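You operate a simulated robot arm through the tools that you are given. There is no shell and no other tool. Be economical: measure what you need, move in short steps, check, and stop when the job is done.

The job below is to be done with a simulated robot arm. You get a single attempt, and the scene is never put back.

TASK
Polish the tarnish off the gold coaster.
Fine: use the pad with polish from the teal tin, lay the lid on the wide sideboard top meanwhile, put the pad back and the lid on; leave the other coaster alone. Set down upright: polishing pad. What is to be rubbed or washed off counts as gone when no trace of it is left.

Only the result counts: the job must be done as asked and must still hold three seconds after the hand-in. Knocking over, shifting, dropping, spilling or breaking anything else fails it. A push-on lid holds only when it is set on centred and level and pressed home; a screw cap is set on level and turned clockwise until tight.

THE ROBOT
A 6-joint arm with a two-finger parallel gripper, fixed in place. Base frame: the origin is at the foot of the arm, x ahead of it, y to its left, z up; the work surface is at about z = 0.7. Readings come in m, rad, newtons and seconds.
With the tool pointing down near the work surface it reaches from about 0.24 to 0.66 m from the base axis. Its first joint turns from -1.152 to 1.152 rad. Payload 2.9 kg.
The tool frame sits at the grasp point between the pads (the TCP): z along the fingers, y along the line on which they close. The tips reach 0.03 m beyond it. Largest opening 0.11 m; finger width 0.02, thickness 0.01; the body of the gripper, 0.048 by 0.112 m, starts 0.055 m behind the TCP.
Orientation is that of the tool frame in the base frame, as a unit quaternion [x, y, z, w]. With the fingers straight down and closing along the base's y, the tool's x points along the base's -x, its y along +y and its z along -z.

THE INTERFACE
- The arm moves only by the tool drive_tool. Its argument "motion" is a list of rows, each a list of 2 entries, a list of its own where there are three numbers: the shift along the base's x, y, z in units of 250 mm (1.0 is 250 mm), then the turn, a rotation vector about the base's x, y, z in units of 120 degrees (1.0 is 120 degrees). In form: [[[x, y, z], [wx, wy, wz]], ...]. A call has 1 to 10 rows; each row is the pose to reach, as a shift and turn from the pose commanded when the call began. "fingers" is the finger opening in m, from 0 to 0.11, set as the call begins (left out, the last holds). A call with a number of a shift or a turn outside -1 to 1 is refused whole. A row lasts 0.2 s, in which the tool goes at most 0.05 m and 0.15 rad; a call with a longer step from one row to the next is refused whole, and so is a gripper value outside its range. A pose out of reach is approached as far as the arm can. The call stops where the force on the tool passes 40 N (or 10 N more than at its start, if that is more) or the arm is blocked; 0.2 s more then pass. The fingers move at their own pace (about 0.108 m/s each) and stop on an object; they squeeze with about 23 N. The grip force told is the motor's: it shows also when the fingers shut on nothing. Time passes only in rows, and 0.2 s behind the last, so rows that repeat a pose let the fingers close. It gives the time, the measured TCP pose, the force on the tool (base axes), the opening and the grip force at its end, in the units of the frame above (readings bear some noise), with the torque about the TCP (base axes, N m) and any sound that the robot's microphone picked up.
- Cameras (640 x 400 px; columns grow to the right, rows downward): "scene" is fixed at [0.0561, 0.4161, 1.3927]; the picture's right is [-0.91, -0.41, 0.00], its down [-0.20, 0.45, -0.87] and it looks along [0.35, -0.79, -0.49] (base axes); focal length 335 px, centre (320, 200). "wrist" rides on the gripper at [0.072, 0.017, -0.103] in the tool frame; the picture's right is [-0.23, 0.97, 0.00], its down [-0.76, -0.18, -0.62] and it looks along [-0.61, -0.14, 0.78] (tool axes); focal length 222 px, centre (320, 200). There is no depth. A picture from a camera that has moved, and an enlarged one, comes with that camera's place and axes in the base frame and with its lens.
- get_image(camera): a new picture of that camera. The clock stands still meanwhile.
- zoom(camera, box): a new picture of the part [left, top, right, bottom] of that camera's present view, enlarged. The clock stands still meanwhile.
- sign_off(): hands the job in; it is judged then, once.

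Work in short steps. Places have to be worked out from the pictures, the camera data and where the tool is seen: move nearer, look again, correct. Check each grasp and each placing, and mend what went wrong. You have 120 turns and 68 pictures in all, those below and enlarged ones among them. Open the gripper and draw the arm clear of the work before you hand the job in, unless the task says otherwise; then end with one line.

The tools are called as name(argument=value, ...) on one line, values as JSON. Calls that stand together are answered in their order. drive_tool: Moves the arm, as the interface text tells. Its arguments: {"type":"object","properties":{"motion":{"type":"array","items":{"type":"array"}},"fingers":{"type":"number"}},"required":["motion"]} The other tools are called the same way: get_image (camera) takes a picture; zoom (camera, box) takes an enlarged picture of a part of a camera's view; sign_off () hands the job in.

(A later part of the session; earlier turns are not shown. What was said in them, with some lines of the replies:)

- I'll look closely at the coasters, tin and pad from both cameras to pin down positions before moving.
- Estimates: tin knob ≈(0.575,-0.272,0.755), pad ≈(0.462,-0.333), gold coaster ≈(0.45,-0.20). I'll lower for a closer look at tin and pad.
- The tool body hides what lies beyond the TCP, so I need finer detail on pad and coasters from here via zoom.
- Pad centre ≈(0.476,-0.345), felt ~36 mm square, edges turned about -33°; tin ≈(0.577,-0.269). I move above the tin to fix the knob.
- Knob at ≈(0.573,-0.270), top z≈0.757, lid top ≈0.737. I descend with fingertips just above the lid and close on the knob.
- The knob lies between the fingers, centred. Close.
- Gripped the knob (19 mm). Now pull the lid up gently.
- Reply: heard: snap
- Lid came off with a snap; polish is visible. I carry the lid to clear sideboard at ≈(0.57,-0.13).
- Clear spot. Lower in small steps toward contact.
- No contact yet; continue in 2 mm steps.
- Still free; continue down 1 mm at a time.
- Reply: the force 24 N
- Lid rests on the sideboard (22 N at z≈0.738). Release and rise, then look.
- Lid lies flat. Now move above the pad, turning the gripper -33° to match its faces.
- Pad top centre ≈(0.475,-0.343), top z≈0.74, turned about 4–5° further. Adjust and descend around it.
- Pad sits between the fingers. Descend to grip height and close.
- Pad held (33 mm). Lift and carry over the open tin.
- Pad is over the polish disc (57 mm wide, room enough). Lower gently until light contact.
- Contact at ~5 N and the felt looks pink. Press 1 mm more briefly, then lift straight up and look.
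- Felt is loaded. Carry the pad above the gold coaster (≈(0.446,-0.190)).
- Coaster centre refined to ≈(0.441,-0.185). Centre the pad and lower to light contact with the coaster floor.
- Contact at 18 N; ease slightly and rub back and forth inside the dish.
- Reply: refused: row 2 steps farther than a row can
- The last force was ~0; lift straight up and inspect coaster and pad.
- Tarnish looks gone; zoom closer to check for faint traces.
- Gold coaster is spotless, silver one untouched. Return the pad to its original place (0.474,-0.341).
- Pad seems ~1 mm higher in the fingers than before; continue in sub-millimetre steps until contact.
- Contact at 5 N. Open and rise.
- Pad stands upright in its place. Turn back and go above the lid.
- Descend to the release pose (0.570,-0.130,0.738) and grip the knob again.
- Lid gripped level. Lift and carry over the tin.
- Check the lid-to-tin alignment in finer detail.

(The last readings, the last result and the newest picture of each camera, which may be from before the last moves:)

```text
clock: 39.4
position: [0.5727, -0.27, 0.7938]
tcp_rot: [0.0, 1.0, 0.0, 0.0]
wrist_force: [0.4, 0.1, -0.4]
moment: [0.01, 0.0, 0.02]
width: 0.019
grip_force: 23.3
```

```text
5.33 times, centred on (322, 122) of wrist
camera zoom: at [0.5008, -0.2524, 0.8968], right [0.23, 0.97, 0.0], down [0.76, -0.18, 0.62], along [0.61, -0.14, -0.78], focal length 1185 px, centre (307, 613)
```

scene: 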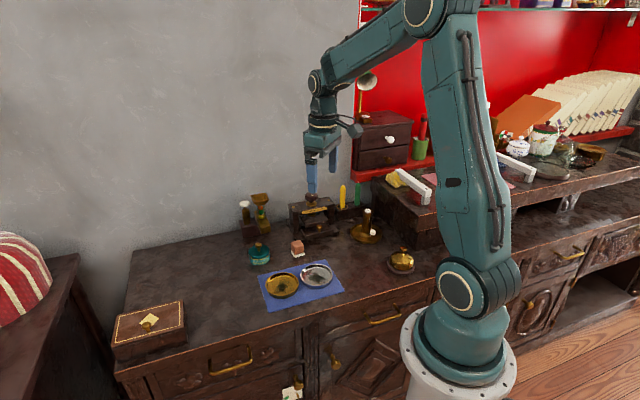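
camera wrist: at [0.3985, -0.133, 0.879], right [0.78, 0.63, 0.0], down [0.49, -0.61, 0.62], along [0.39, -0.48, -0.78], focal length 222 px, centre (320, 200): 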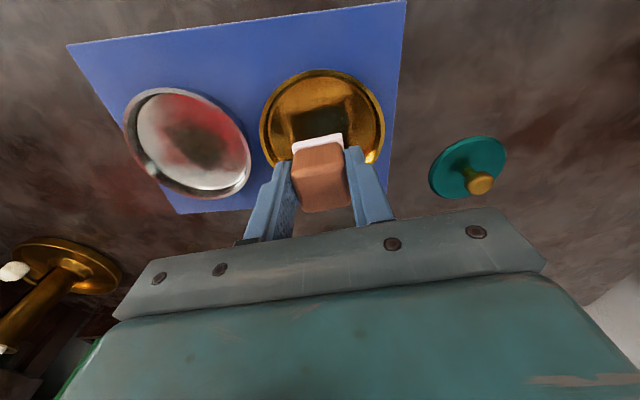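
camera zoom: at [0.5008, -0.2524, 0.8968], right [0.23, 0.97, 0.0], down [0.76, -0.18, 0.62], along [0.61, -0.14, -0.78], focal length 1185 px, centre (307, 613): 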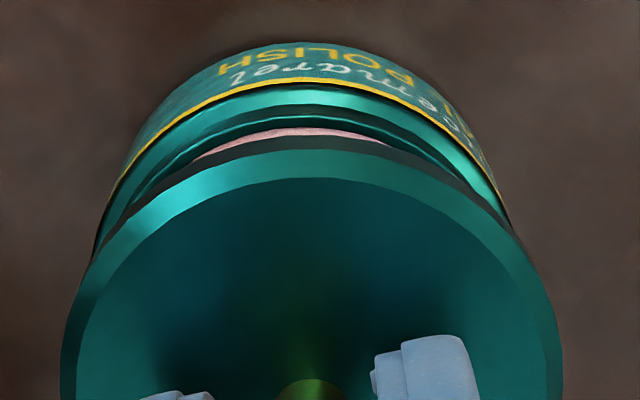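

Alignment within ~1 mm; nudge y by -0.8 mm and lower to just above seating.

drive_tool(motion=[[[0, -0.003, -0.03], [0, 0, 0]], [[0, -0.003, -0.05], [0, 0, 0]], [[0, -0.003, -0.06], [0, 0, 0]], [[0, -0.003, -0.068], [0, 0, 0]]])

```text
clock: 40.4
position: [0.5726, -0.2708, 0.7768]
tcp_rot: [0.0, 1.0, 0.001, 0.0]
wrist_force: [0.2, -0.6, -0.3]
moment: [-0.01, 0.0, 0.02]
width: 0.0192
grip_force: 23.2
```

drive_tool(motion=[[[0, 0, -0.006], [0, 0, 0]], [[0, 0, -0.012], [0, 0, 0]], [[0, 0, -0.018], [0, 0, 0]], [[0, 0, -0.024], [0, 0, 0]]])

```text
clock: 41.4
position: [0.5734, -0.2708, 0.7713]
tcp_rot: [0.0, 1.0, 0.0, 0.0]
wrist_force: [0.4, 1.0, 0.1]
moment: [-0.01, 0.02, -0.01]
width: 0.019
grip_force: 22.9
```

No contact yet; continue down in 1 mm steps to press it home.

drive_tool(motion=[[[0, 0, -0.004], [0, 0, 0]], [[0, 0, -0.008], [0, 0, 0]], [[0, 0, -0.012], [0, 0, 0]], [[0, 0, -0.016], [0, 0, 0]]])

zoom(camera="scene", box=[235, 220, 295, 270])

```text
clock: 42.4
position: [0.5734, -0.2715, 0.7691]
tcp_rot: [-0.001, 1.0, -0.002, 0.002]
wrist_force: [-5.0, 4.4, 22.1]
moment: [0.11, 0.06, 0.05]
width: 0.0192
grip_force: 23.4
heard: snap
```

```text
8.00 times, centred on (265, 245) of scene
camera zoom: at [0.0556, 0.4164, 1.3927], right [-0.91, -0.41, 0.0], down [-0.2, 0.45, -0.87], along [0.35, -0.79, -0.49], focal length 2677 px, centre (760, -160)
```

zoom: 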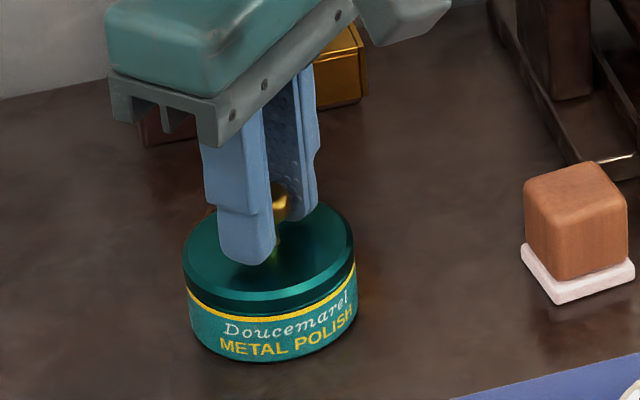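

Snap heard with 22 N: lid is on and looks level. Ease, release, and rise to check.

drive_tool(motion=[[[0, 0, 0.004], [0, 0, 0]], [[0, 0, 0.004], [0, 0, 0]], [[0, 0, 0.004], [0, 0, 0]], [[0, 0, 0.004], [0, 0, 0]]], fingers=0.045)

drive_tool(motion=[[[0, 0, 0.1], [0, 0, 0]], [[0, 0, 0.25], [0, 0, 0]], [[0, 0, 0.4], [0, 0, 0]], [[-0.1, 0.1, 0.5], [0, 0, 0]], [[-0.2, 0.2, 0.6], [0, 0, 0]]])

zoom(camera="scene", box=[240, 225, 280, 270])

get_image(camera="scene")

```text
clock: 43.4
position: [0.5726, -0.2701, 0.7673]
tcp_rot: [0.0, 1.0, -0.001, 0.0]
wrist_force: [0.7, 0.5, 0.4]
moment: [-0.01, -0.01, -0.01]
width: 0.0452
grip_force: 0.0
```

```text
clock: 44.6
position: [0.5233, -0.2203, 0.9169]
tcp_rot: [0.0, 1.0, 0.0, -0.001]
wrist_force: [-0.5, 1.4, 0.3]
moment: [-0.03, -0.02, 0.05]
width: 0.045
grip_force: 0.1
```

```text
8.89 times, centred on (260, 248) of scene
camera zoom: at [0.0562, 0.4161, 1.3927], right [-0.91, -0.41, 0.0], down [-0.2, 0.45, -0.87], along [0.35, -0.79, -0.49], focal length 2975 px, centre (853, -222)
```

zoom: 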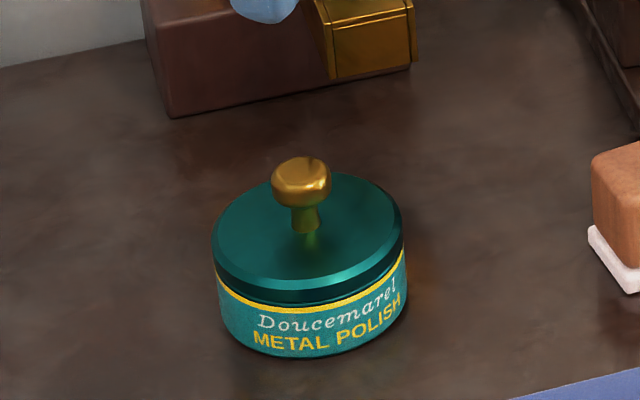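

```text
27 pictures are left
```

scene: 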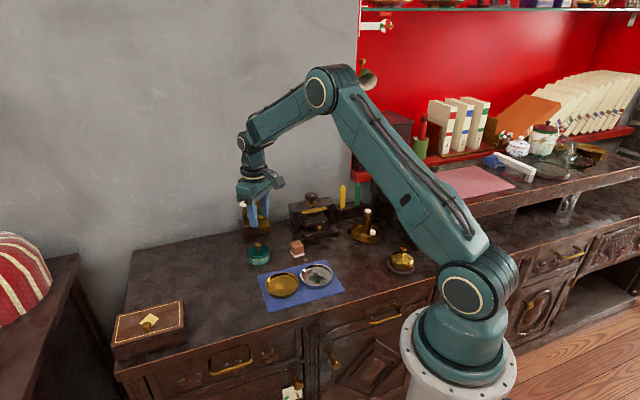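

Lid is seated level (same height as at start), pad and coasters are in place. Draw the arm higher and clear.

drive_tool(motion=[[[-0.1, 0, 0.15], [0, 0, 0]], [[-0.2, 0, 0.3], [0, 0, 0]], [[-0.3, 0, 0.45], [0, 0, 0]], [[-0.4, 0, 0.55], [0, 0, 0]], [[-0.4, 0, 0.55], [0, 0, 0]]], fingers=0.1)

zoom(camera="scene", box=[220, 180, 380, 320])

zoom(camera="wrist", box=[240, 20, 440, 240])

```text
clock: 45.8
position: [0.4237, -0.2208, 1.0556]
tcp_rot: [0.0, 1.0, 0.0, 0.001]
wrist_force: [0.2, 0.3, 0.7]
moment: [-0.03, -0.02, 0.0]
width: 0.0999
grip_force: 0.0
```

```text
2.86 times, centred on (300, 250) of scene
camera zoom: at [0.0561, 0.4161, 1.3927], right [-0.91, -0.41, 0.0], down [-0.2, 0.45, -0.87], along [0.35, -0.79, -0.49], focal length 956 px, centre (377, 57)
```

zoom: 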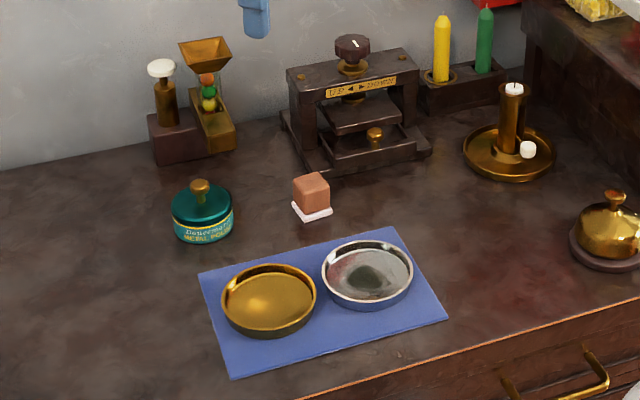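

```text
1.82 times, centred on (340, 130) of wrist
camera zoom: at [0.3505, -0.2038, 1.1585], right [0.23, 0.97, 0.0], down [0.76, -0.18, 0.62], along [0.61, -0.14, -0.78], focal length 404 px, centre (284, 327)
```

zoom: 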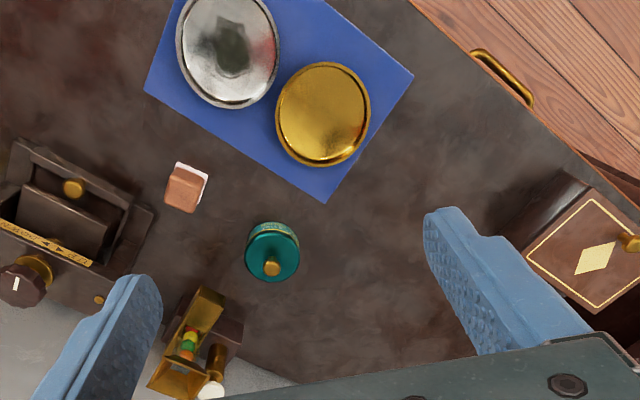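

Everything matches the starting layout, with the gold coaster clean, so I hand the job in.

sign_off()

```text
The job is handed in.
```

The tarnish is off the gold coaster. The pad stands upright back in its place, the lid is pressed back on the teal tin, and the other coaster was left alone.
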